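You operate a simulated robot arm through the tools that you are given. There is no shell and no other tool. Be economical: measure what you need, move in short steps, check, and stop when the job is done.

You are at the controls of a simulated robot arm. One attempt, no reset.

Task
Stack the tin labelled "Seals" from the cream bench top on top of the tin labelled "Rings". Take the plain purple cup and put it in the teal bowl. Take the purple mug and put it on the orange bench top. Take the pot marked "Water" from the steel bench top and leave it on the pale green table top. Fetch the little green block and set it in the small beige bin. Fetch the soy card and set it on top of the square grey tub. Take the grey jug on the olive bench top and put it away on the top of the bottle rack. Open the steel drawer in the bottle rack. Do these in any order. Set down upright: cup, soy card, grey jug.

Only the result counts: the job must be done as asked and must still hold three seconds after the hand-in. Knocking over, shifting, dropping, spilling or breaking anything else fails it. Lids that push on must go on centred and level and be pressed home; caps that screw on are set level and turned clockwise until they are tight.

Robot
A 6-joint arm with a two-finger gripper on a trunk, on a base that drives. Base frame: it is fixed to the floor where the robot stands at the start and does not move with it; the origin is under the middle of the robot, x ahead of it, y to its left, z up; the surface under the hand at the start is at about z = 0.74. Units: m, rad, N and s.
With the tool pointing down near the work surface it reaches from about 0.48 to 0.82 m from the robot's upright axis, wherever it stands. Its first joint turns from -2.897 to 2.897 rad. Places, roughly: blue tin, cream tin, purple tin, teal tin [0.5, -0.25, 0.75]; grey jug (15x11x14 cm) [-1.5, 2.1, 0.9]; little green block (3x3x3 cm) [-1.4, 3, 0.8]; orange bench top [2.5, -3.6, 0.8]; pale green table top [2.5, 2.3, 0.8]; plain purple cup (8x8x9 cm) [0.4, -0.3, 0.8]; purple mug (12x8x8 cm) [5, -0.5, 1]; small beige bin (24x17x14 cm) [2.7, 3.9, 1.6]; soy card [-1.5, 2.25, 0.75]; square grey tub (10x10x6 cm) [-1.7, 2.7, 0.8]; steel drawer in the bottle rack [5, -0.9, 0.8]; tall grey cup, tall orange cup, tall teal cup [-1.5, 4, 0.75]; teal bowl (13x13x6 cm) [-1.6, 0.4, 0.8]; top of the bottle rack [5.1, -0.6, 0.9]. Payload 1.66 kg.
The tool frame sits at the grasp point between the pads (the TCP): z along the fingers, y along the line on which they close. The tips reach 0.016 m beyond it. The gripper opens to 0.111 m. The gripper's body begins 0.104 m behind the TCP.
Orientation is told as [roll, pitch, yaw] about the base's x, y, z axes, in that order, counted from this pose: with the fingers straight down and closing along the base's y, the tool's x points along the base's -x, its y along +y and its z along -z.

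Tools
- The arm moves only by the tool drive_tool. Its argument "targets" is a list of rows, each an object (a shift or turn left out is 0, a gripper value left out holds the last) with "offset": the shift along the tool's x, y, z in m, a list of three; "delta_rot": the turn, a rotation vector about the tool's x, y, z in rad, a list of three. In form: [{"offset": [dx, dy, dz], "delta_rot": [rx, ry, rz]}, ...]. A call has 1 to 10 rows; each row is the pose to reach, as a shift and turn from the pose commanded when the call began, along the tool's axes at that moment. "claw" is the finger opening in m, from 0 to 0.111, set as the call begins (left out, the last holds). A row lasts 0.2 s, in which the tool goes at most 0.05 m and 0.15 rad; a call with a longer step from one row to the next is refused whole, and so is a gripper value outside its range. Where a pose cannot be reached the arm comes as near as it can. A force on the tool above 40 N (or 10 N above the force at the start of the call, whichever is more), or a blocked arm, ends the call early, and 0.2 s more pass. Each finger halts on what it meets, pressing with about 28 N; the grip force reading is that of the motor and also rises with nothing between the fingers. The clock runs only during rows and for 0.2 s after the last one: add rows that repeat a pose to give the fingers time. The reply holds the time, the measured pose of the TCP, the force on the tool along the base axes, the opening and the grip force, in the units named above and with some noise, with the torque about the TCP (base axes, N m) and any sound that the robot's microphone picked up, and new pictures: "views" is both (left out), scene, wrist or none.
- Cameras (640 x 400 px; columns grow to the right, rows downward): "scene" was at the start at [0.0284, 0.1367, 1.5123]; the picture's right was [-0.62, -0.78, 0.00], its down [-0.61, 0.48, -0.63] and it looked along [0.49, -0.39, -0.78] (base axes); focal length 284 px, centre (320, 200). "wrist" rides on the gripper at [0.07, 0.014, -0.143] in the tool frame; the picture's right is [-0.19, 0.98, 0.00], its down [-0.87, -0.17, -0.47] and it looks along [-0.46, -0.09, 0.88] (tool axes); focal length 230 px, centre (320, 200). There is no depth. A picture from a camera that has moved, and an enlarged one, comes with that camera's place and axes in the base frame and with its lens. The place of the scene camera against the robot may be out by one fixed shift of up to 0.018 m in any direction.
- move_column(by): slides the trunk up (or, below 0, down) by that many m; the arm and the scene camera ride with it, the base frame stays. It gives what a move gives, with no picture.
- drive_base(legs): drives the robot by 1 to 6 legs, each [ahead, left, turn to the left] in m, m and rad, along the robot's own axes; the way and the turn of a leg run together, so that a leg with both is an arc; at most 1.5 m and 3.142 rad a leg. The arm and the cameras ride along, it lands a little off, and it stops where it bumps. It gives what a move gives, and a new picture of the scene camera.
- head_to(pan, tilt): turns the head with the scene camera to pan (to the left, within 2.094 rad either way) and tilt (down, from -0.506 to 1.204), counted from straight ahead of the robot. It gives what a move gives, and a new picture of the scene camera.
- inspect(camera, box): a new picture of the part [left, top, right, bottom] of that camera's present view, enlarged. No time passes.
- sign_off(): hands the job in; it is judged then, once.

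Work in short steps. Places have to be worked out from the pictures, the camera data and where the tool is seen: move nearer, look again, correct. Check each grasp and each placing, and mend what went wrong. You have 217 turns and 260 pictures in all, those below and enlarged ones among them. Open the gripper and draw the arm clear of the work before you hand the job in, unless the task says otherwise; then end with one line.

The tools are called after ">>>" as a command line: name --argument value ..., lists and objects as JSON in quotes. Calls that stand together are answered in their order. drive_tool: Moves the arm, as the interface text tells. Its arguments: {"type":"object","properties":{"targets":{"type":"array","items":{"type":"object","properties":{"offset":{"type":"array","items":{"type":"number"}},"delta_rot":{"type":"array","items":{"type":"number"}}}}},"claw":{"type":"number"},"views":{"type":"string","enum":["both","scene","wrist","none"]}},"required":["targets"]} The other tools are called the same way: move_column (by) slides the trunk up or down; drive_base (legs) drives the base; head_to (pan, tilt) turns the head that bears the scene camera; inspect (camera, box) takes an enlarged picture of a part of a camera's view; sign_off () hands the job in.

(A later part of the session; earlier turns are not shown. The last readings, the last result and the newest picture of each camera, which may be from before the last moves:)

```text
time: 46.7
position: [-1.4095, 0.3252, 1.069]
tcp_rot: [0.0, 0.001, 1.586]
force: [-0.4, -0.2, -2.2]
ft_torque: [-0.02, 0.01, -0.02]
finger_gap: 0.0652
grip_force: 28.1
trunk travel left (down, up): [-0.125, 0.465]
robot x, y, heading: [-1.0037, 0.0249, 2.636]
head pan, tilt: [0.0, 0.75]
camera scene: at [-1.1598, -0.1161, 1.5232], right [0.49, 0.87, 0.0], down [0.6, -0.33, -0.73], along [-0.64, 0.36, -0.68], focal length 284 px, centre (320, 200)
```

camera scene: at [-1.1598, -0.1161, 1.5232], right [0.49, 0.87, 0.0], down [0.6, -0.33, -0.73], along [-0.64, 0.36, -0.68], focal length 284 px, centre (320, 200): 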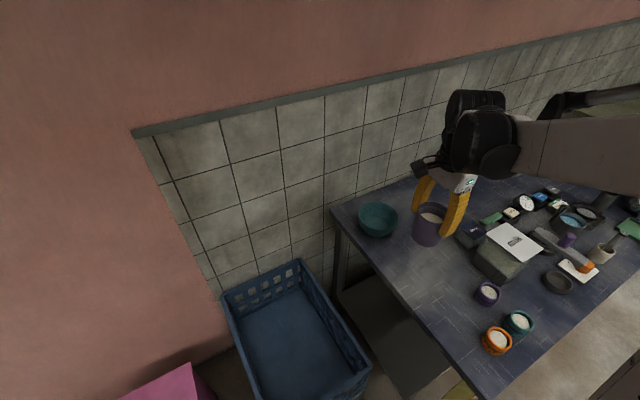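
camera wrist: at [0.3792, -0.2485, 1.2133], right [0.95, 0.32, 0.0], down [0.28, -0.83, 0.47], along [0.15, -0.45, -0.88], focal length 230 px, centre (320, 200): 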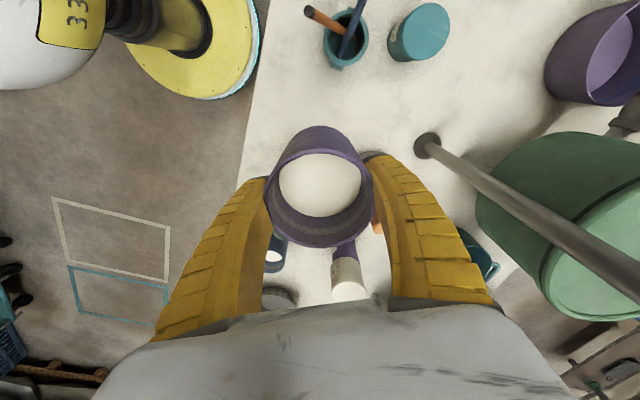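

Move the cup toward the bowl, staying high, then look with both cameras.

>>> drive_tool --targets '[{"offset": [-0.008, 0.035, 0]}, {"offset": [-0.016, 0.075, 0]}, {"offset": [-0.024, 0.115, 0]}, {"offset": [-0.032, 0.155, 0]}, {"offset": [-0.035, 0.19, 0]}]'

>>> inspect --camera "scene" --box '[320, 120, 480, 270]'

```text
time: 47.9
position: [-1.6018, 0.3581, 1.0702]
tcp_rot: [0.001, -0.001, 1.588]
force: [-0.5, -0.2, -2.0]
ft_torque: [0.0, -0.02, -0.03]
finger_gap: 0.065
grip_force: 27.9
trunk travel left (down, up): [-0.125, 0.465]
robot x, y, heading: [-1.003, 0.0205, 2.629]
head pan, tilt: [0.0, 0.75]
camera scene: at [-1.1598, -0.1167, 1.5231], right [0.49, 0.87, 0.0], down [0.6, -0.33, -0.73], along [-0.64, 0.36, -0.68], focal length 284 px, centre (320, 200)
camera wrist: at [-1.6152, 0.2864, 1.2121], right [-0.98, 0.18, 0.0], down [0.15, 0.87, 0.47], along [0.08, 0.46, -0.88], focal length 230 px, centre (320, 200)
```

scene: 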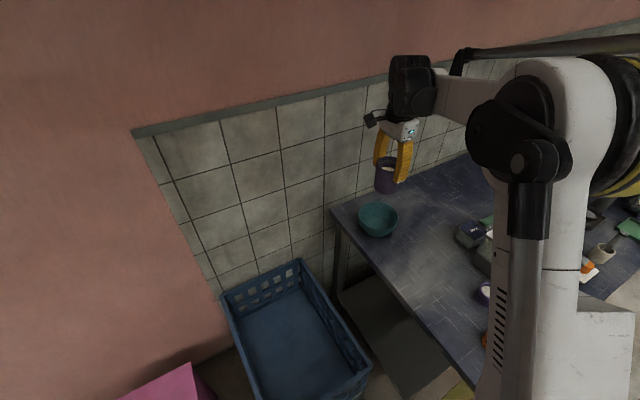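
wrist: 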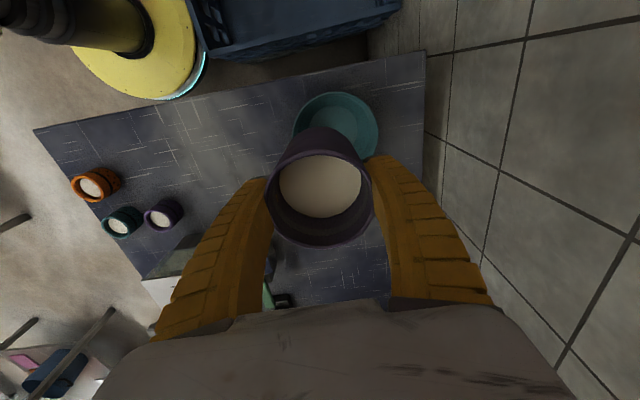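

```text
2.67 times, centred on (400, 195) of scene
camera zoom: at [-1.1598, -0.1167, 1.5231], right [0.49, 0.87, 0.0], down [0.6, -0.33, -0.73], along [-0.64, 0.36, -0.68], focal length 756 px, centre (107, 213)
```

zoom: 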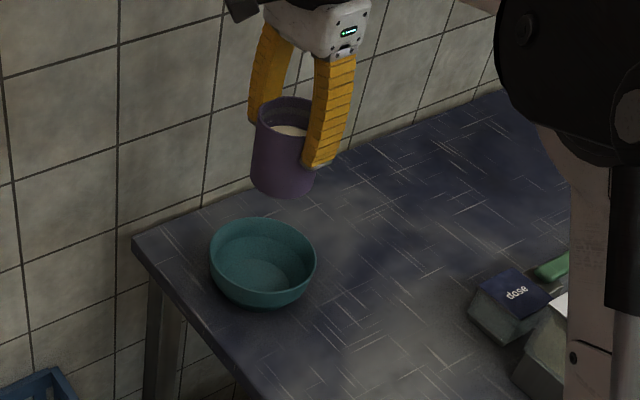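

The two views agree if the bowl rim is at z≈0.86 and its centre at (-1.627,0.378). Move over it and drop a little, then recheck.

>>> drive_tool --targets '[{"offset": [-0.01, 0.012, 0.02]}, {"offset": [-0.02, 0.025, 0.045]}, {"offset": [-0.02, 0.025, 0.08]}]' --views "wrist"

>>> inspect --camera "scene" --box '[330, 140, 430, 250]'

```text
time: 48.7
position: [-1.6252, 0.3758, 0.9888]
tcp_rot: [0.0, 0.001, 1.587]
force: [0.3, -0.1, -2.5]
ft_torque: [0.0, -0.01, 0.0]
finger_gap: 0.0651
grip_force: 28.0
trunk travel left (down, up): [-0.125, 0.465]
robot x, y, heading: [-0.9997, 0.0232, 2.631]
head pan, tilt: [0.0, 0.75]
camera wrist: at [-1.639, 0.305, 1.1325], right [-0.98, 0.18, 0.0], down [0.15, 0.87, 0.47], along [0.08, 0.46, -0.88], focal length 230 px, centre (320, 200)
```

wrist: 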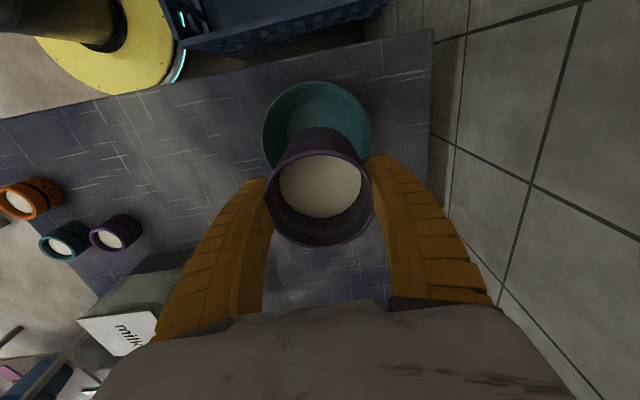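

```text
3.64 times, centred on (380, 195) of scene
camera zoom: at [-1.1593, -0.1167, 1.5232], right [0.49, 0.87, 0.0], down [0.6, -0.33, -0.73], along [-0.64, 0.36, -0.68], focal length 1031 px, centre (102, 218)
```

zoom: 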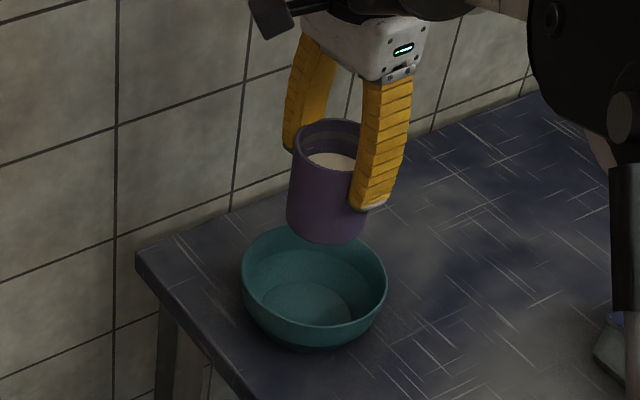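

Bowl centre is (-1.621,0.369), only ~7 mm off. Correct and lower to z≈0.89.

>>> drive_tool --targets '[{"offset": [0.007, -0.004, 0.02]}, {"offset": [0.007, -0.004, 0.05]}, {"offset": [0.007, -0.004, 0.08]}, {"offset": [0.007, -0.004, 0.098]}]' --views "wrist"

>>> inspect --camera "scene" --box '[330, 140, 430, 250]'

```text
time: 49.7
position: [-1.6215, 0.3684, 0.8909]
tcp_rot: [0.0, 0.002, 1.588]
force: [0.2, 0.9, -1.5]
ft_torque: [-0.01, -0.04, 0.02]
finger_gap: 0.065
grip_force: 27.7
trunk travel left (down, up): [-0.125, 0.465]
robot x, y, heading: [-1.0002, 0.0223, 2.627]
head pan, tilt: [0.0, 0.75]
camera wrist: at [-1.6346, 0.2975, 1.0341], right [-0.98, 0.18, 0.0], down [0.15, 0.87, 0.47], along [0.08, 0.46, -0.88], focal length 230 px, centre (320, 200)
```

wrist: 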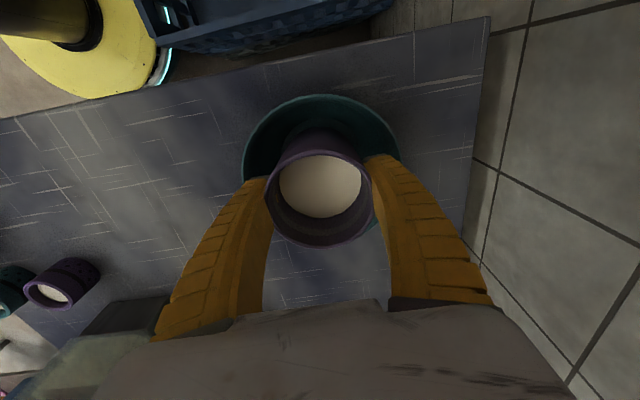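

```text
3.64 times, centred on (380, 195) of scene
camera zoom: at [-1.1593, -0.1167, 1.5232], right [0.49, 0.87, 0.0], down [0.6, -0.33, -0.73], along [-0.64, 0.36, -0.68], focal length 1031 px, centre (102, 218)
```

zoom: 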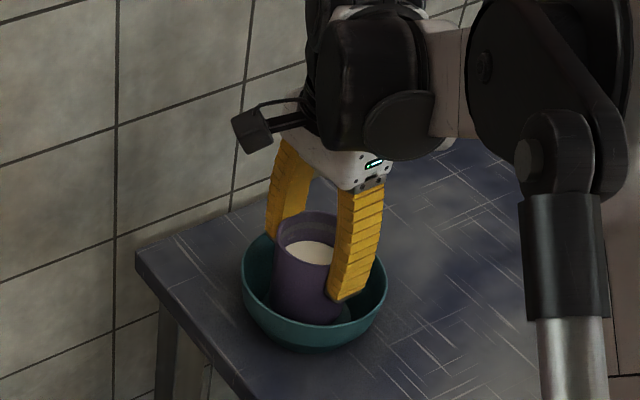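

Cup sits centred inside the bowl; lower gently to contact.

>>> drive_tool --targets '[{"offset": [0, 0, 0.004]}, {"offset": [0, 0, 0.008]}, {"offset": [0, 0, 0.012]}, {"offset": [0, 0, 0.012]}]' --views "none"

```text
time: 50.7
position: [-1.6221, 0.3677, 0.8819]
tcp_rot: [0.0, 0.001, 1.588]
force: [0.0, 0.0, -1.8]
ft_torque: [-0.04, 0.05, 0.01]
finger_gap: 0.0647
grip_force: 27.9
trunk travel left (down, up): [-0.125, 0.465]
robot x, y, heading: [-1.0022, 0.0217, 2.629]
head pan, tilt: [0.0, 0.75]
```

>>> drive_tool --targets '[{"offset": [0, 0, 0.002]}, {"offset": [0, 0, 0.004]}, {"offset": [0, 0, 0.006]}, {"offset": [0, 0, 0.008]}, {"offset": [0, 0, 0.01]}]' --views "none"

```text
time: 51.9
position: [-1.6213, 0.3685, 0.8717]
tcp_rot: [0.004, -0.001, 1.588]
force: [-2.3, -1.5, 18.5]
ft_torque: [-0.07, 0.06, -0.13]
finger_gap: 0.0651
grip_force: 27.6
trunk travel left (down, up): [-0.125, 0.465]
robot x, y, heading: [-1.0006, 0.0252, 2.634]
head pan, tilt: [0.0, 0.75]
```

Contact. Ease 1 mm, open only to 0.082 (staying inside the bowl rim), and rise.

>>> drive_tool --targets '[{"offset": [0, 0, -0.002]}]' --views "none"

>>> drive_tool --targets '[{"offset": [0, 0, 0]}, {"offset": [0, 0, 0]}]' --claw 0.082 --views "none"

>>> drive_tool --targets '[{"offset": [0, 0, -0.02]}, {"offset": [0, 0, -0.05]}, {"offset": [0, 0, -0.09]}, {"offset": [0, 0, -0.13]}, {"offset": [0, 0, -0.18]}, {"offset": [0, 0, -0.22]}]' --views "both"

```text
time: 52.3
position: [-1.6206, 0.3706, 0.8718]
tcp_rot: [0.0, -0.001, 1.587]
force: [0.3, -2.2, 6.4]
ft_torque: [-0.15, -0.06, -0.02]
finger_gap: 0.0646
grip_force: 27.9
trunk travel left (down, up): [-0.125, 0.465]
robot x, y, heading: [-1.0033, 0.0237, 2.632]
head pan, tilt: [0.0, 0.75]
```

```text
time: 52.9
position: [-1.6209, 0.3703, 0.8709]
tcp_rot: [-0.001, -0.001, 1.585]
force: [-0.4, 0.1, -0.3]
ft_torque: [-0.01, -0.03, 0.04]
finger_gap: 0.0833
grip_force: 1.5
trunk travel left (down, up): [-0.125, 0.465]
robot x, y, heading: [-1.0004, 0.0219, 2.637]
head pan, tilt: [0.0, 0.75]
```

```text
time: 54.3
position: [-1.6211, 0.3687, 1.0928]
tcp_rot: [-0.001, 0.001, 1.587]
force: [0.7, -0.1, -0.3]
ft_torque: [-0.01, 0.01, 0.01]
finger_gap: 0.0834
grip_force: 1.2
trunk travel left (down, up): [-0.125, 0.465]
robot x, y, heading: [-1.0012, 0.026, 2.636]
head pan, tilt: [0.0, 0.75]
camera scene: at [-1.1587, -0.117, 1.5232], right [0.49, 0.87, 0.0], down [0.6, -0.33, -0.73], along [-0.64, 0.36, -0.68], focal length 284 px, centre (320, 200)
camera wrist: at [-1.6344, 0.2979, 1.2359], right [-0.98, 0.18, 0.0], down [0.15, 0.87, 0.47], along [0.08, 0.46, -0.88], focal length 230 px, centre (320, 200)
```

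scene: 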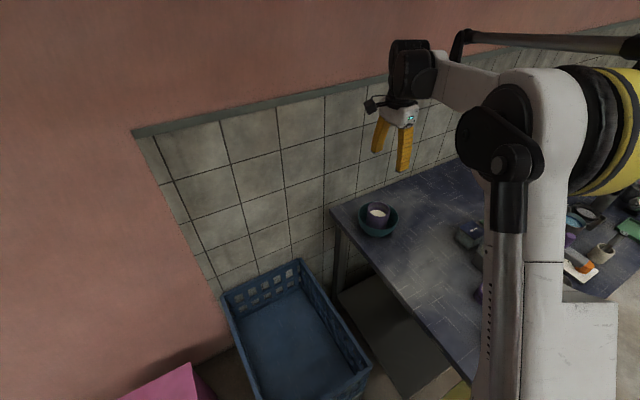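
wrist: 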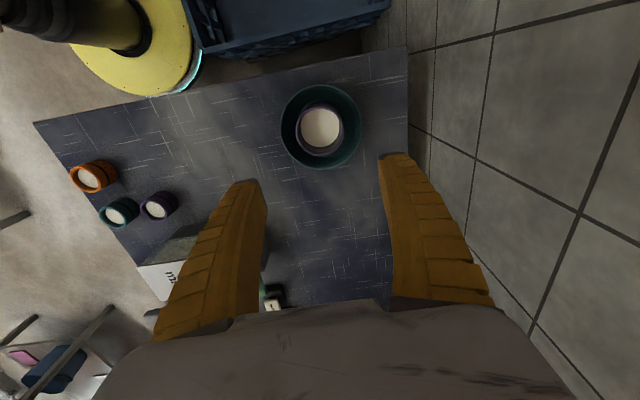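

Cup stands upright in the bowl. Retract the arm, then drive to the olive bench.

>>> drive_tool --targets '[{"offset": [0.02, -0.036, -0.02]}, {"offset": [0.04, -0.073, -0.04]}, {"offset": [0.06, -0.11, -0.06]}, {"offset": [0.08, -0.146, -0.08]}, {"offset": [0.1, -0.182, -0.1]}, {"offset": [0.121, -0.219, -0.11]}]' --views "none"

>>> drive_base --legs '[[-0.35, 0, 0], [0, 0, 0.51], [0, -1.2, 0], [0, -1.2, 0]]'

>>> head_to --pan 0.0 --tilt 0.6

```text
time: 55.7
position: [-1.4005, 0.2495, 1.2029]
tcp_rot: [0.001, -0.001, 1.586]
force: [-0.4, 0.0, -0.4]
ft_torque: [0.01, 0.01, -0.02]
finger_gap: 0.0831
grip_force: 1.3
trunk travel left (down, up): [-0.125, 0.465]
robot x, y, heading: [-0.9985, 0.0214, 2.629]
head pan, tilt: [0.0, 0.75]
```

```text
time: 70.6
position: [-1.119, 2.2299, 1.2011]
tcp_rot: [0.0, -0.001, 2.063]
force: [-0.4, -0.3, -0.1]
ft_torque: [-0.07, 0.03, -0.01]
finger_gap: 0.0833
grip_force: 0.9
trunk travel left (down, up): [-0.125, 0.465]
robot x, y, heading: [-0.6588, 2.2154, 3.114]
head pan, tilt: [0.0, 0.75]
camera scene: at [-0.7386, 2.0202, 1.5232], right [0.03, 1.0, 0.0], down [0.68, -0.02, -0.73], along [-0.73, 0.02, -0.68], focal length 284 px, centre (320, 200)
```

scene: 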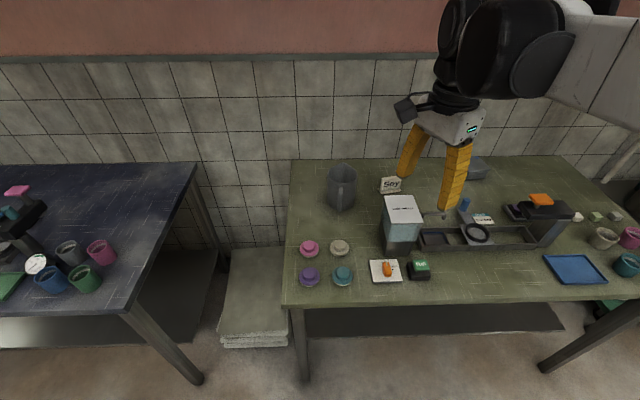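

```text
time: 71.3
position: [-1.1187, 2.2297, 1.2026]
tcp_rot: [0.001, 0.0, 2.064]
force: [0.0, -0.3, -1.0]
ft_torque: [-0.03, 0.02, 0.02]
finger_gap: 0.0831
grip_force: 1.1
trunk travel left (down, up): [-0.125, 0.465]
robot x, y, heading: [-0.6605, 2.2118, 3.112]
head pan, tilt: [0.0, 0.6]
camera scene: at [-0.7441, 2.0202, 1.536], right [0.03, 1.0, 0.0], down [0.57, -0.02, -0.82], along [-0.82, 0.02, -0.57], focal length 284 px, centre (320, 200)
```

scene: 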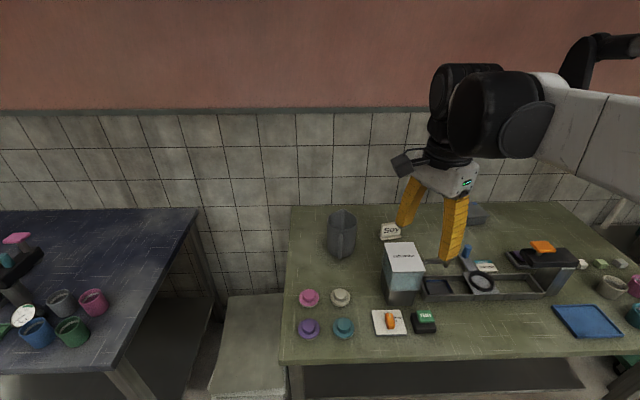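

Olive bench with jug, soy card, grey tub in view. Enlarge.

>>> inspect --camera "scene" --box '[300, 195, 420, 275]'

>>> inspect --camera "scene" --box '[440, 190, 640, 345]'

```text
5.00 times, centred on (360, 235) of scene
camera zoom: at [-0.7441, 2.0202, 1.536], right [0.03, 1.0, 0.0], down [0.57, -0.02, -0.82], along [-0.82, 0.02, -0.57], focal length 1418 px, centre (120, 25)
```

zoom: 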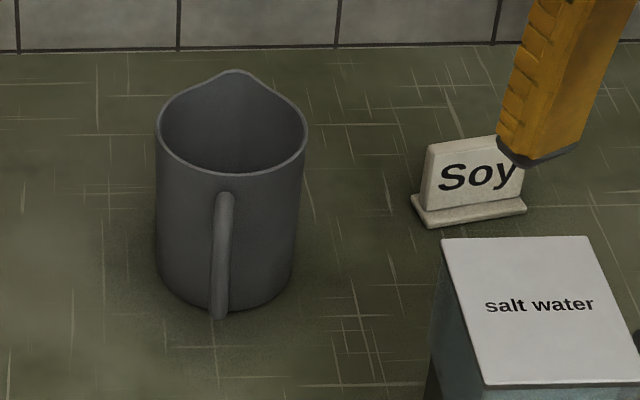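

```text
2.58 times, centred on (540, 268) of scene
camera zoom: at [-0.7441, 2.0202, 1.536], right [0.03, 1.0, 0.0], down [0.57, -0.02, -0.82], along [-0.82, 0.02, -0.57], focal length 732 px, centre (-248, 26)
```

zoom: 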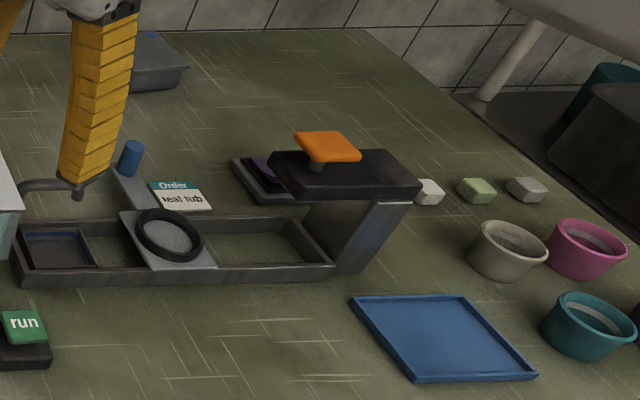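

Soy card ≈(-1.57,2.32), tub ≈(-1.66,2.69), green block ≈(-1.40,2.99). Move the base up to the bench at about (-0.87,2.45).

>>> drive_base --legs '[[0, -0.24, 0.03], [0.2, 0, 0]]'

```text
time: 74.3
position: [-1.3202, 2.4562, 1.2025]
tcp_rot: [0.0, 0.001, 2.094]
force: [-0.6, -0.3, -0.3]
ft_torque: [-0.04, -0.02, 0.01]
finger_gap: 0.0834
grip_force: 0.4
trunk travel left (down, up): [-0.125, 0.465]
robot x, y, heading: [-0.8603, 2.4561, -3.145]
head pan, tilt: [0.0, 0.6]
camera scene: at [-0.9394, 2.2585, 1.536], right [0.0, 1.0, 0.0], down [0.57, 0.0, -0.82], along [-0.82, 0.0, -0.57], focal length 284 px, centre (320, 200)
```

scene: 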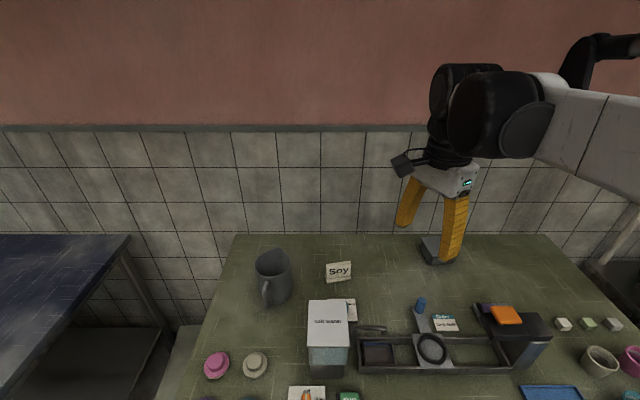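

Move over the soy card at z≈1.08, turning the fingers to close across the plate.

>>> drive_tool --targets '[{"offset": [-0.003, 0.041, -0.01], "delta_rot": [0, 0, 0.06]}, {"offset": [-0.005, 0.082, 0.01], "delta_rot": [0, 0, 0.12]}, {"offset": [-0.008, 0.123, 0.03], "delta_rot": [0, 0, 0.18]}, {"offset": [-0.011, 0.164, 0.055], "delta_rot": [0, 0, 0.24]}, {"offset": [-0.013, 0.205, 0.08], "delta_rot": [0, 0, 0.3]}, {"offset": [-0.015, 0.245, 0.105], "delta_rot": [0, 0, 0.34]}, {"offset": [-0.016, 0.285, 0.12], "delta_rot": [0, 0, 0.34]}]' --views "both"

```text
time: 75.9
position: [-1.5755, 2.327, 1.0813]
tcp_rot: [0.001, 0.0, 1.754]
force: [-1.0, 0.5, -0.1]
ft_torque: [0.0, -0.04, -0.01]
finger_gap: 0.0835
grip_force: 1.0
trunk travel left (down, up): [-0.125, 0.465]
robot x, y, heading: [-0.8634, 2.455, -3.139]
head pan, tilt: [0.0, 0.6]
camera scene: at [-0.9395, 2.2583, 1.5359], right [0.0, 1.0, 0.0], down [0.57, 0.0, -0.82], along [-0.82, 0.0, -0.57], focal length 284 px, centre (320, 200)
camera wrist: at [-1.5762, 2.2547, 1.2236], right [-1.0, 0.01, 0.0], down [0.01, 0.88, 0.47], along [0.0, 0.47, -0.88], focal length 230 px, centre (320, 200)
```

scene: 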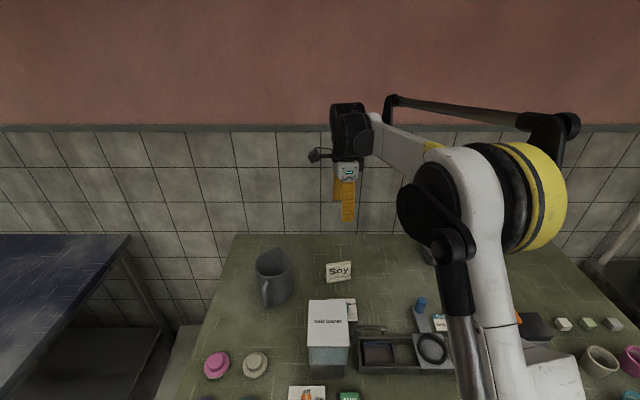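
wrist: 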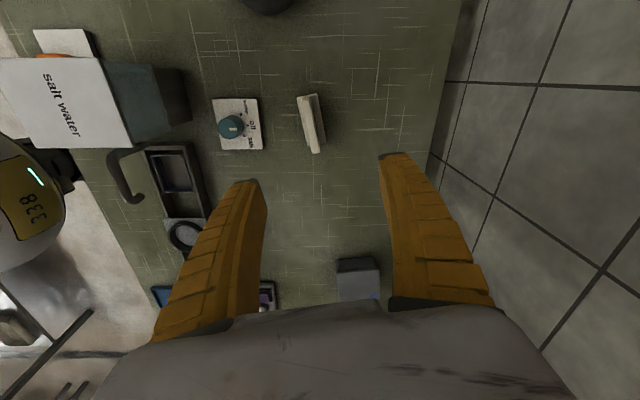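

>>> inspect --camera "wrist" --box '[240, 70, 400, 170]'

```text
4.00 times, centred on (320, 120) of wrist
camera zoom: at [-1.5762, 2.2547, 1.2236], right [-1.0, 0.01, 0.0], down [0.01, 0.88, 0.47], along [0.0, 0.47, -0.88], focal length 920 px, centre (320, 520)
```

zoom: 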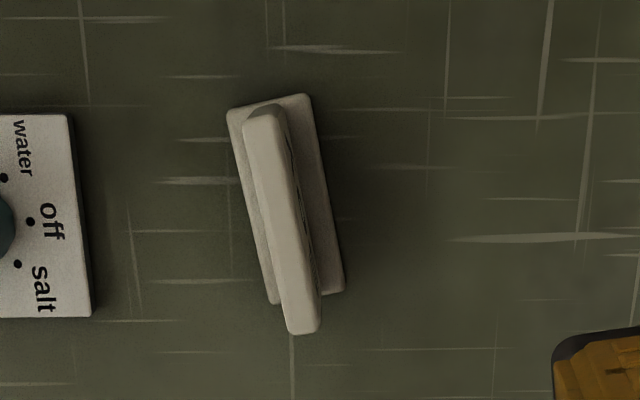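

Plate centre ≈(-1.564,2.323), angle matches. Correct and descend to z≈0.93.

>>> drive_tool --targets '[{"offset": [0.006, -0.0106, 0.04]}, {"offset": [0.006, -0.0106, 0.09]}, {"offset": [0.006, -0.0106, 0.14]}]' --views "wrist"

>>> inspect --camera "scene" --box '[280, 200, 400, 300]'

```text
time: 76.7
position: [-1.562, 2.3235, 0.9426]
tcp_rot: [-0.001, 0.0, 1.756]
force: [0.1, 0.3, -0.6]
ft_torque: [0.0, -0.02, 0.01]
finger_gap: 0.0833
grip_force: 0.9
trunk travel left (down, up): [-0.125, 0.465]
robot x, y, heading: [-0.8572, 2.4583, -3.143]
head pan, tilt: [0.0, 0.6]
camera wrist: at [-1.5649, 2.2517, 1.0851], right [-1.0, 0.01, 0.0], down [0.01, 0.88, 0.47], along [0.0, 0.47, -0.88], focal length 230 px, centre (320, 200)
```

wrist: 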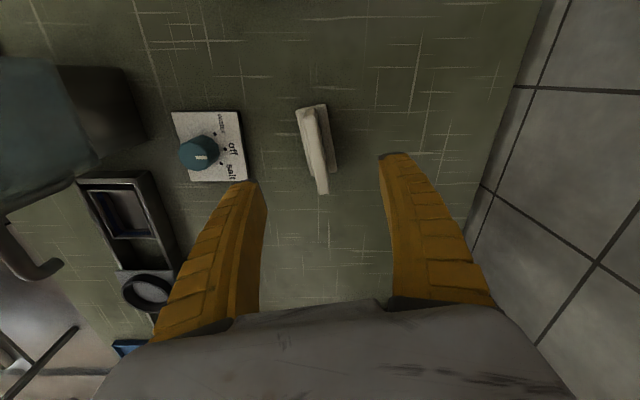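

```text
4.00 times, centred on (340, 250) of scene
camera zoom: at [-0.939, 2.2585, 1.536], right [0.0, 1.0, 0.0], down [0.57, 0.0, -0.82], along [-0.82, 0.0, -0.57], focal length 1134 px, centre (240, 0)
```

zoom: 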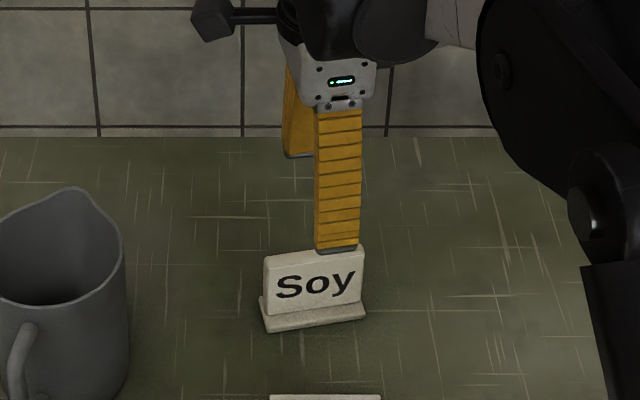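

Card plate at ≈(-1.558,2.316), top z≈0.88. Shift and descend to z≈0.85.

>>> drive_tool --targets '[{"offset": [0.008, -0.003, 0.03]}, {"offset": [0.008, -0.003, 0.06]}, {"offset": [0.008, -0.003, 0.09]}]' --views "wrist"

>>> inspect --camera "scene" --box '[280, 220, 400, 300]'

```text
time: 77.5
position: [-1.5591, 2.3176, 0.8518]
tcp_rot: [0.001, -0.001, 1.756]
force: [0.9, 0.6, 1.1]
ft_torque: [0.04, -0.01, 0.01]
finger_gap: 0.0835
grip_force: 1.2
trunk travel left (down, up): [-0.125, 0.465]
robot x, y, heading: [-0.8633, 2.456, -3.144]
head pan, tilt: [0.0, 0.6]
camera wrist: at [-1.5598, 2.2443, 0.9948], right [-1.0, 0.01, 0.0], down [0.01, 0.88, 0.47], along [0.0, 0.47, -0.88], focal length 230 px, centre (320, 200)
```

wrist: 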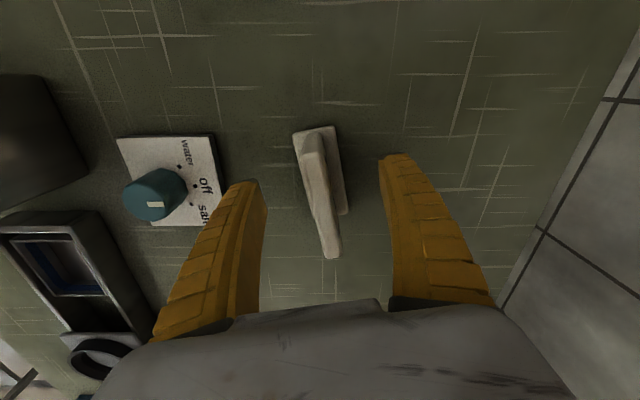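

```text
5.00 times, centred on (340, 260) of scene
camera zoom: at [-0.9387, 2.2586, 1.5361], right [0.0, 1.0, 0.0], down [0.57, 0.0, -0.82], along [-0.82, 0.0, -0.57], focal length 1418 px, centre (220, -100)
```

zoom: 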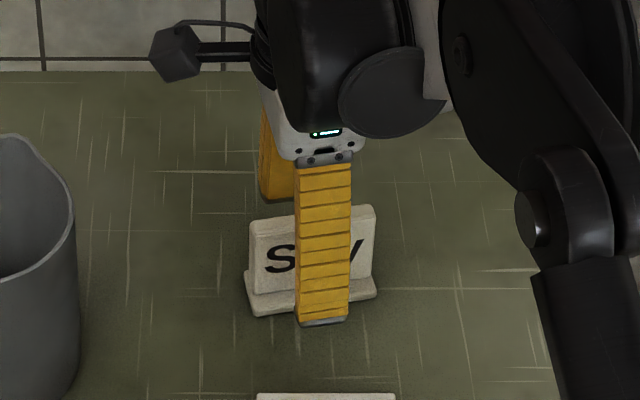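

Centred. Close on the plate.

>>> drive_tool --targets '[{"offset": [0, 0, 0]}, {"offset": [0, 0, 0]}, {"offset": [0, 0, 0]}]' --claw 0 --views "none"

>>> drive_tool --targets '[{"offset": [0, 0, -0.02]}, {"offset": [0, 0, -0.06]}, {"offset": [0, 0, -0.1]}, {"offset": [0, 0, -0.145]}, {"offset": [0, 0, -0.19]}]' --views "both"

```text
time: 78.3
position: [-1.5574, 2.3163, 0.853]
tcp_rot: [0.0, -0.001, 1.758]
force: [-0.9, -1.1, 3.5]
ft_torque: [0.02, 0.01, 0.09]
finger_gap: 0.0093
grip_force: 28.0
trunk travel left (down, up): [-0.125, 0.465]
robot x, y, heading: [-0.8622, 2.4537, -3.141]
head pan, tilt: [0.0, 0.6]
```

```text
time: 79.5
position: [-1.5573, 2.3177, 1.0432]
tcp_rot: [0.0, 0.0, 1.754]
force: [-0.6, 0.0, -0.8]
ft_torque: [0.02, 0.01, 0.02]
finger_gap: 0.0081
grip_force: 28.2
trunk travel left (down, up): [-0.125, 0.465]
robot x, y, heading: [-0.858, 2.4517, -3.143]
head pan, tilt: [0.0, 0.6]
camera scene: at [-0.9383, 2.2586, 1.5361], right [0.0, 1.0, 0.0], down [0.56, 0.0, -0.83], along [-0.83, 0.0, -0.56], focal length 284 px, centre (320, 200)
camera wrist: at [-1.5585, 2.2465, 1.1862], right [-1.0, 0.01, 0.0], down [0.01, 0.88, 0.47], along [0.0, 0.47, -0.88], focal length 230 px, centre (320, 200)
```

scene: 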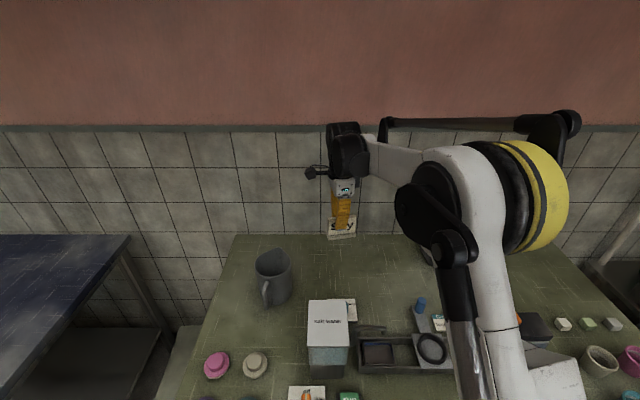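
wrist: 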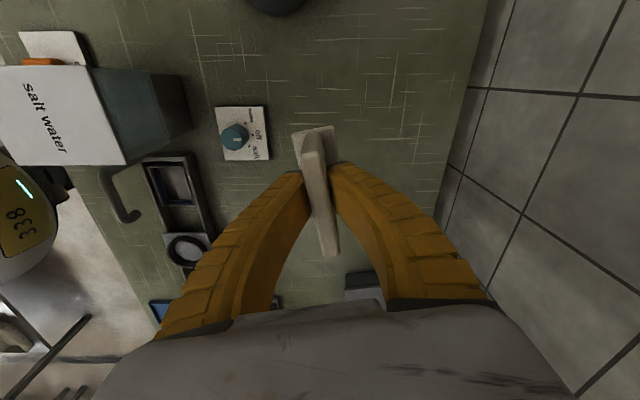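

Card held. Shift the base 0.22 m to the right for reach to the tub, and look at it.

>>> drive_base --legs '[[0, -0.22, 0]]'

>>> inspect --camera "scene" --box '[290, 200, 450, 300]'

```text
time: 81.2
position: [-1.5566, 2.5337, 1.0427]
tcp_rot: [0.001, 0.0, 1.756]
force: [1.1, 1.1, -0.5]
ft_torque: [-0.02, 0.01, 0.01]
finger_gap: 0.0078
grip_force: 27.9
trunk travel left (down, up): [-0.125, 0.465]
robot x, y, heading: [-0.8608, 2.6739, -3.136]
head pan, tilt: [0.0, 0.6]
camera scene: at [-0.9387, 2.4745, 1.5362], right [0.0, 1.0, 0.0], down [0.56, 0.0, -0.83], along [-0.83, 0.0, -0.56], focal length 284 px, centre (320, 200)
```

scene: 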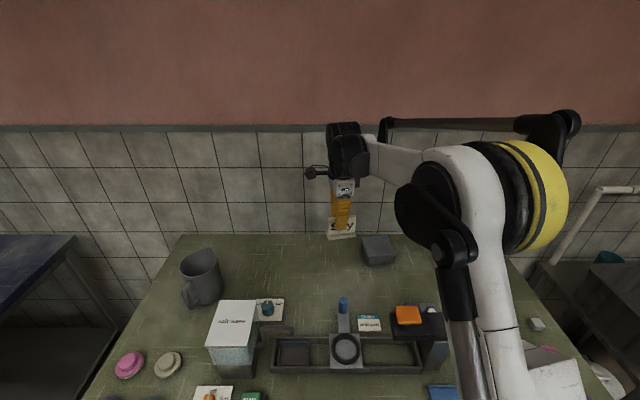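

```text
4.00 times, centred on (370, 250) of scene
camera zoom: at [-0.9387, 2.4745, 1.5362], right [0.0, 1.0, 0.0], down [0.56, 0.0, -0.83], along [-0.83, 0.0, -0.56], focal length 1134 px, centre (120, 0)
```

zoom: 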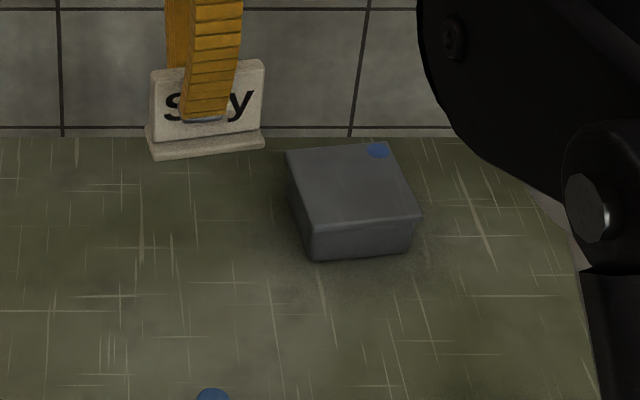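

Tub centre ≈(-1.666,2.678), top ≈0.86. Move the card over it at z≈0.98.

>>> drive_tool --targets '[{"offset": [-0.035, 0.018, 0.01]}, {"offset": [-0.07, 0.036, 0.02]}, {"offset": [-0.105, 0.053, 0.035]}, {"offset": [-0.135, 0.068, 0.05]}, {"offset": [-0.161, 0.081, 0.065]}]' --views "wrist"

>>> inspect --camera "scene" --box '[330, 200, 430, 280]'

```text
time: 82.4
position: [-1.6674, 2.6758, 0.9767]
tcp_rot: [0.0, 0.0, 1.756]
force: [0.0, -0.2, -0.8]
ft_torque: [-0.03, -0.01, -0.03]
finger_gap: 0.0082
grip_force: 28.4
trunk travel left (down, up): [-0.125, 0.465]
robot x, y, heading: [-0.8628, 2.6722, -3.137]
head pan, tilt: [0.0, 0.6]
camera wrist: at [-1.6692, 2.6045, 1.1189], right [-1.0, 0.01, 0.0], down [0.01, 0.88, 0.47], along [0.0, 0.47, -0.88], focal length 230 px, centre (320, 200)
```

wrist: 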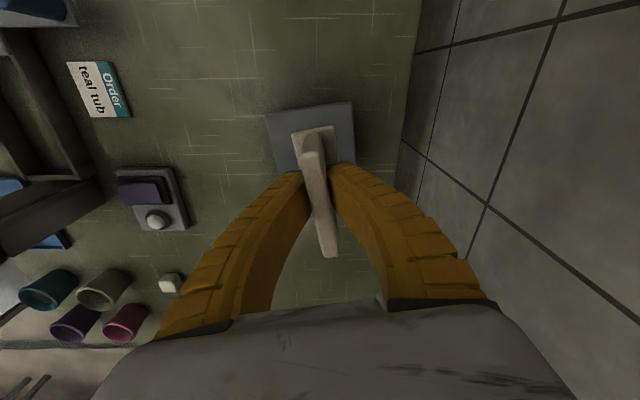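

```text
5.00 times, centred on (380, 240) of scene
camera zoom: at [-0.9392, 2.4742, 1.536], right [0.0, 1.0, 0.0], down [0.57, 0.0, -0.82], along [-0.82, 0.0, -0.57], focal length 1418 px, centre (20, 0)
```

zoom: 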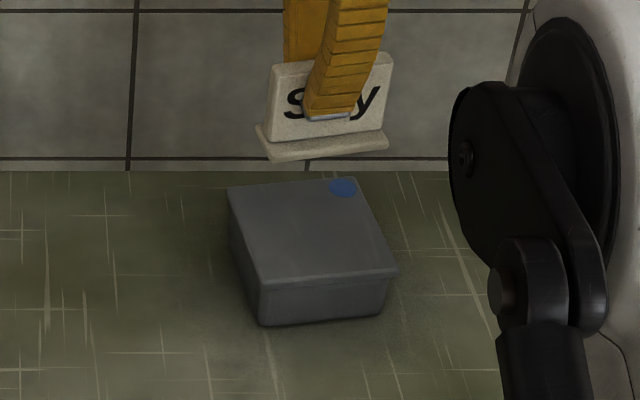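

Offsets within ~5 mm. Nudge and lower toward contact.

>>> drive_tool --targets '[{"offset": [-0.001, -0.005, 0.015]}, {"offset": [-0.001, -0.005, 0.035]}, {"offset": [-0.001, -0.005, 0.05]}]' --views "none"

>>> inspect --camera "scene" --box '[330, 200, 430, 280]'

```text
time: 83.2
position: [-1.6617, 2.6792, 0.9259]
tcp_rot: [0.0, 0.001, 1.757]
force: [0.1, 0.3, -1.2]
ft_torque: [-0.01, -0.02, 0.04]
finger_gap: 0.0078
grip_force: 28.0
trunk travel left (down, up): [-0.125, 0.465]
robot x, y, heading: [-0.8585, 2.6705, -3.142]
head pan, tilt: [0.0, 0.6]
```

```text
5.00 times, centred on (380, 240) of scene
camera zoom: at [-0.9389, 2.4739, 1.536], right [0.0, 1.0, 0.0], down [0.57, 0.0, -0.82], along [-0.82, 0.0, -0.57], focal length 1418 px, centre (20, 0)
```

zoom: 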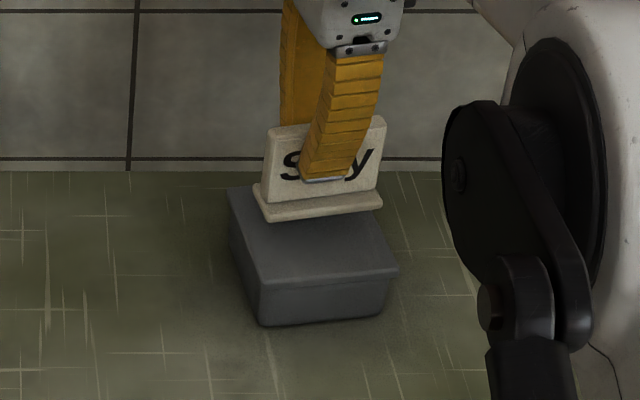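

>>> drive_tool --targets '[{"offset": [0, 0, 0.004]}, {"offset": [0, 0, 0.008]}, {"offset": [0, 0, 0.011]}, {"offset": [0, 0, 0.013]}, {"offset": [0, 0, 0.015]}, {"offset": [0, 0, 0.017]}, {"offset": [0, 0, 0.019]}, {"offset": [0, 0, 0.02]}]' --views "none"

>>> inspect --camera "scene" --box '[330, 200, 430, 280]'

```text
time: 85.0
position: [-1.6623, 2.6792, 0.908]
tcp_rot: [0.0, 0.0, 1.755]
force: [-0.3, -0.2, -0.9]
ft_torque: [-0.07, 0.0, 0.03]
finger_gap: 0.008
grip_force: 28.3
trunk travel left (down, up): [-0.125, 0.465]
robot x, y, heading: [-0.8614, 2.6684, -3.135]
head pan, tilt: [0.0, 0.6]
```

```text
5.00 times, centred on (380, 240) of scene
camera zoom: at [-0.9388, 2.4739, 1.5361], right [0.0, 1.0, 0.0], down [0.56, 0.0, -0.83], along [-0.83, 0.0, -0.56], focal length 1418 px, centre (20, 0)
```

zoom: 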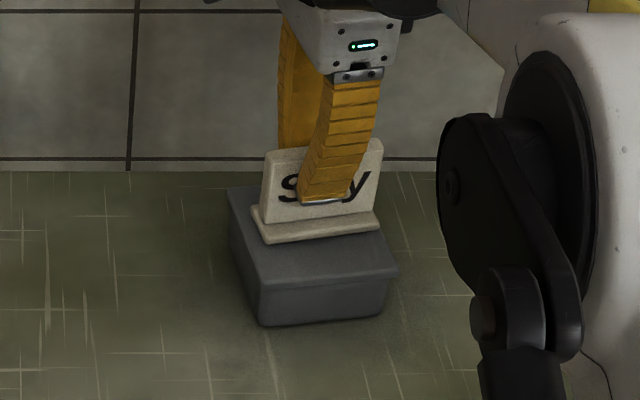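

Not yet touching; continue in fine steps.

>>> drive_tool --targets '[{"offset": [0, 0, 0.002]}, {"offset": [0, 0, 0.004]}, {"offset": [0, 0, 0.006]}, {"offset": [0, 0, 0.008]}, {"offset": [0, 0, 0.01]}, {"offset": [0, 0, 0.011]}, {"offset": [0, 0, 0.012]}]' --views "none"

>>> inspect --camera "scene" --box '[330, 200, 430, 280]'

```text
time: 86.6
position: [-1.6618, 2.6779, 0.8969]
tcp_rot: [0.003, 0.002, 1.755]
force: [-5.7, 0.1, 15.6]
ft_torque: [0.04, 0.03, -0.01]
finger_gap: 0.02
grip_force: 28.0
trunk travel left (down, up): [-0.125, 0.465]
robot x, y, heading: [-0.8579, 2.6725, -3.141]
head pan, tilt: [0.0, 0.6]
```

```text
5.00 times, centred on (380, 240) of scene
camera zoom: at [-0.9374, 2.4738, 1.5362], right [0.0, 1.0, 0.0], down [0.56, 0.0, -0.83], along [-0.83, 0.0, -0.56], focal length 1418 px, centre (20, 0)
```

zoom: 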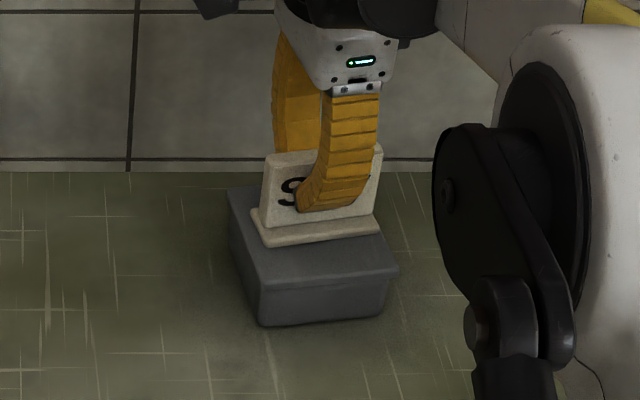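

Contact made. Ease a little and release.

>>> drive_tool --targets '[{"offset": [0, 0, -0.002]}, {"offset": [0, 0, -0.002]}, {"offset": [0, 0, -0.002]}]' --claw 0.07 --views "none"

>>> drive_tool --targets '[{"offset": [0, 0, -0.03]}, {"offset": [0, 0, -0.07]}, {"offset": [0, 0, -0.11]}, {"offset": [0, 0, -0.15]}, {"offset": [0, 0, -0.19]}]' --views "both"

>>> inspect --camera "scene" --box '[330, 200, 430, 280]'

```text
time: 87.4
position: [-1.6611, 2.6792, 0.8969]
tcp_rot: [0.001, 0.0, 1.757]
force: [-0.4, 0.1, -0.1]
ft_torque: [0.01, -0.03, 0.01]
finger_gap: 0.0718
grip_force: 0.9
trunk travel left (down, up): [-0.125, 0.465]
robot x, y, heading: [-0.861, 2.6658, -3.137]
head pan, tilt: [0.0, 0.6]
```

```text
time: 88.6
position: [-1.6599, 2.6757, 1.0906]
tcp_rot: [0.0, 0.0, 1.755]
force: [0.0, -0.1, -0.9]
ft_torque: [0.04, 0.01, 0.0]
finger_gap: 0.0714
grip_force: 0.8
trunk travel left (down, up): [-0.125, 0.465]
robot x, y, heading: [-0.8583, 2.6716, -3.143]
head pan, tilt: [0.0, 0.6]
camera scene: at [-0.9385, 2.4739, 1.5361], right [0.0, 1.0, 0.0], down [0.56, 0.0, -0.83], along [-0.83, 0.0, -0.56], focal length 284 px, centre (320, 200)
camera wrist: at [-1.662, 2.6044, 1.2326], right [-1.0, 0.01, 0.0], down [0.01, 0.88, 0.47], along [0.0, 0.47, -0.88], focal length 230 px, centre (320, 200)
```

scene: 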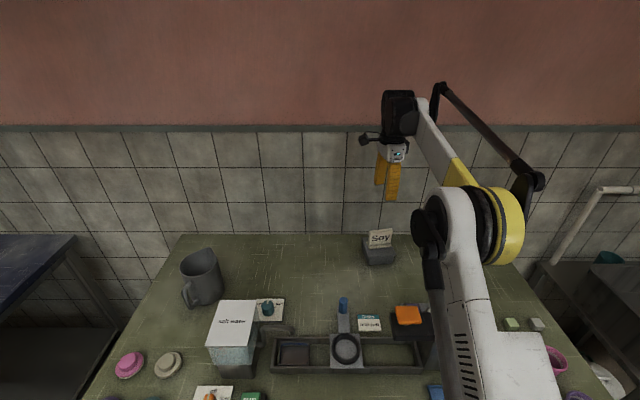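
wrist: 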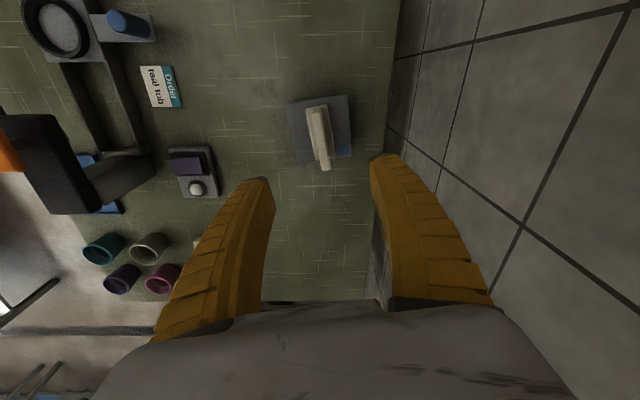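

```text
5.00 times, centred on (380, 240) of scene
camera zoom: at [-0.9385, 2.4739, 1.5361], right [0.0, 1.0, 0.0], down [0.56, 0.0, -0.83], along [-0.83, 0.0, -0.56], focal length 1418 px, centre (20, 0)
```

zoom: 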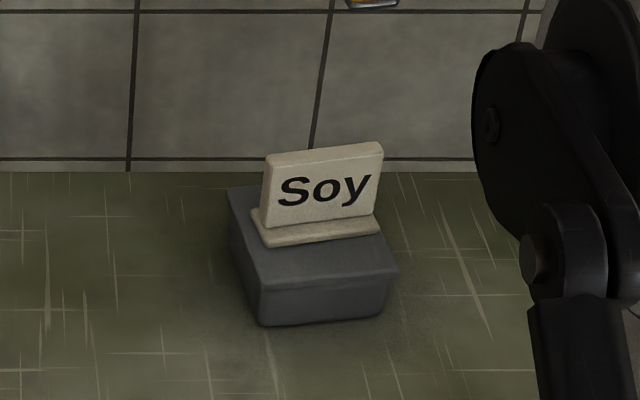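

Soy card stands on the tub. Next the little green block at ≈(-1.40,3.0): move above it.

>>> drive_tool --targets '[{"offset": [-0.03, -0.035, 0]}, {"offset": [-0.06, -0.07, 0]}, {"offset": [-0.09, -0.105, 0]}, {"offset": [-0.12, -0.14, 0]}, {"offset": [-0.15, -0.175, 0]}, {"offset": [-0.18, -0.21, 0]}, {"offset": [-0.21, -0.245, 0.01]}, {"offset": [-0.24, -0.28, 0.025]}, {"offset": [-0.271, -0.3146, 0.04]}]' --views "both"

```text
time: 90.6
position: [-1.4005, 3.0034, 1.0492]
tcp_rot: [0.0, 0.0, 1.755]
force: [-0.4, -0.3, -0.4]
ft_torque: [-0.03, 0.04, 0.0]
finger_gap: 0.0718
grip_force: 0.6
trunk travel left (down, up): [-0.125, 0.465]
robot x, y, heading: [-0.8575, 2.6705, -3.142]
head pan, tilt: [0.0, 0.6]
camera scene: at [-0.9385, 2.4744, 1.5362], right [0.0, 1.0, 0.0], down [0.56, 0.0, -0.83], along [-0.83, 0.0, -0.56], focal length 284 px, centre (320, 200)
camera wrist: at [-1.4028, 2.9321, 1.1905], right [-1.0, 0.01, 0.0], down [0.01, 0.88, 0.47], along [0.0, 0.47, -0.88], focal length 230 px, centre (320, 200)
```

scene: 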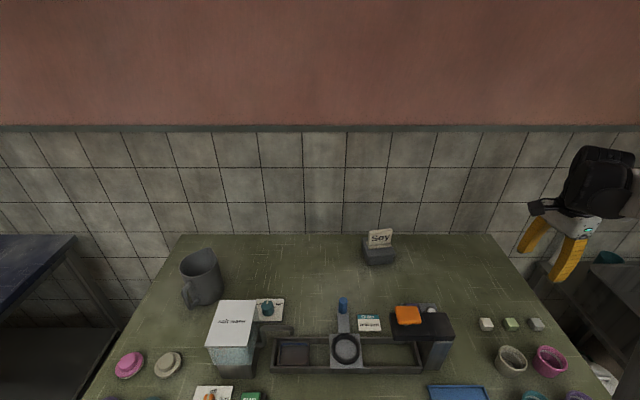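
wrist: 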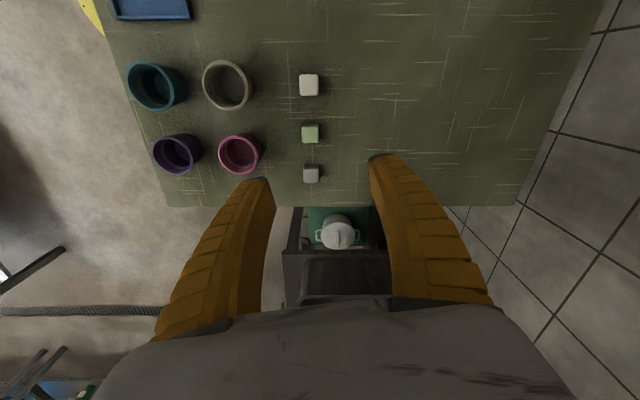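

Green block at ≈(-1.388,3.011). Align the fingers with its faces and descend to z≈0.90.

>>> drive_tool --targets '[{"offset": [-0.003, -0.007, 0.04], "delta_rot": [0, 0, 0.09]}, {"offset": [-0.006, -0.014, 0.085], "delta_rot": [0, 0, 0.184]}, {"offset": [-0.006, -0.014, 0.13], "delta_rot": [0, 0, 0.184]}, {"offset": [-0.006, -0.014, 0.15], "delta_rot": [0, 0, 0.184]}]' --views "wrist"

```text
time: 91.6
position: [-1.3915, 3.0088, 0.8979]
tcp_rot: [0.0, -0.001, 1.571]
force: [-0.4, -0.3, 0.1]
ft_torque: [0.0, 0.0, 0.03]
finger_gap: 0.0717
grip_force: 1.1
trunk travel left (down, up): [-0.125, 0.465]
robot x, y, heading: [-0.8621, 2.6707, -3.139]
head pan, tilt: [0.0, 0.6]
camera wrist: at [-1.4041, 2.9389, 1.0412], right [-0.98, 0.19, 0.0], down [0.17, 0.87, 0.47], along [0.09, 0.46, -0.88], focal length 230 px, centre (320, 200)
```

wrist: 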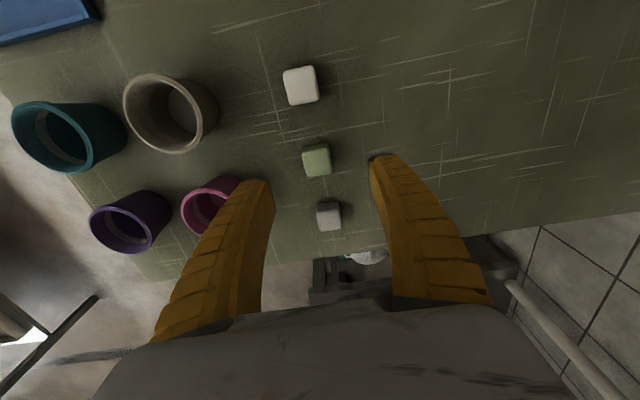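

Block centred; narrow the gap to 0.056 to clear the magenta cup, and descend to z≈0.823.

>>> drive_tool --targets '[{"offset": [0, -0.003, 0.02]}, {"offset": [0, -0.003, 0.05]}, {"offset": [0, -0.003, 0.074]}]' --claw 0.056 --views "wrist"

```text
time: 92.4
position: [-1.3876, 3.0119, 0.8239]
tcp_rot: [-0.001, 0.001, 1.57]
force: [0.0, -0.5, -0.7]
ft_torque: [0.01, -0.02, 0.0]
finger_gap: 0.0577
grip_force: 1.4
trunk travel left (down, up): [-0.125, 0.465]
robot x, y, heading: [-0.8606, 2.6718, -3.135]
head pan, tilt: [0.0, 0.6]
camera wrist: at [-1.4016, 2.9413, 0.9654], right [-0.98, 0.19, 0.0], down [0.17, 0.87, 0.47], along [0.09, 0.46, -0.88], focal length 230 px, centre (320, 200)
```

wrist: 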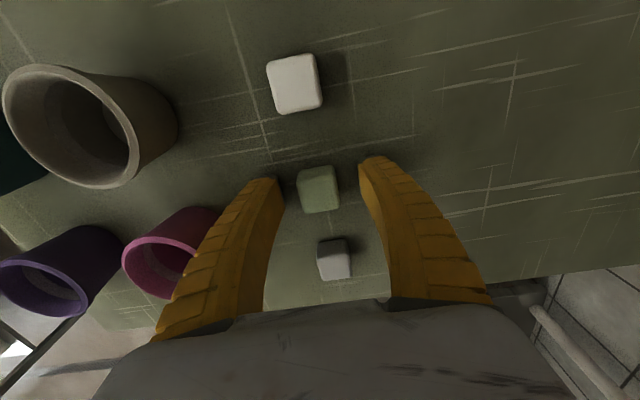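

>>> drive_tool --targets '[{"offset": [0, 0, 0]}, {"offset": [0, 0, 0]}]' --claw 0 --views "none"

>>> drive_tool --targets '[{"offset": [0, 0, -0.04]}, {"offset": [0, 0, -0.09]}, {"offset": [0, 0, -0.14]}, {"offset": [0.0, 0, -0.19]}, {"offset": [0, 0, -0.24]}, {"offset": [0.02, -0.03, -0.28]}, {"offset": [0.045, -0.06, -0.31]}, {"offset": [0.07, -0.09, -0.34]}]' --views "both"

```text
time: 93.0
position: [-1.387, 3.0123, 0.8237]
tcp_rot: [-0.001, -0.001, 1.569]
force: [-0.3, 0.9, 6.8]
ft_torque: [0.0, -0.02, -0.02]
finger_gap: 0.023
grip_force: 28.1
trunk travel left (down, up): [-0.125, 0.465]
robot x, y, heading: [-0.8583, 2.6689, -3.143]
head pan, tilt: [0.0, 0.6]
```

```text
refused: row 6 steps farther than a row can; nothing moved
```

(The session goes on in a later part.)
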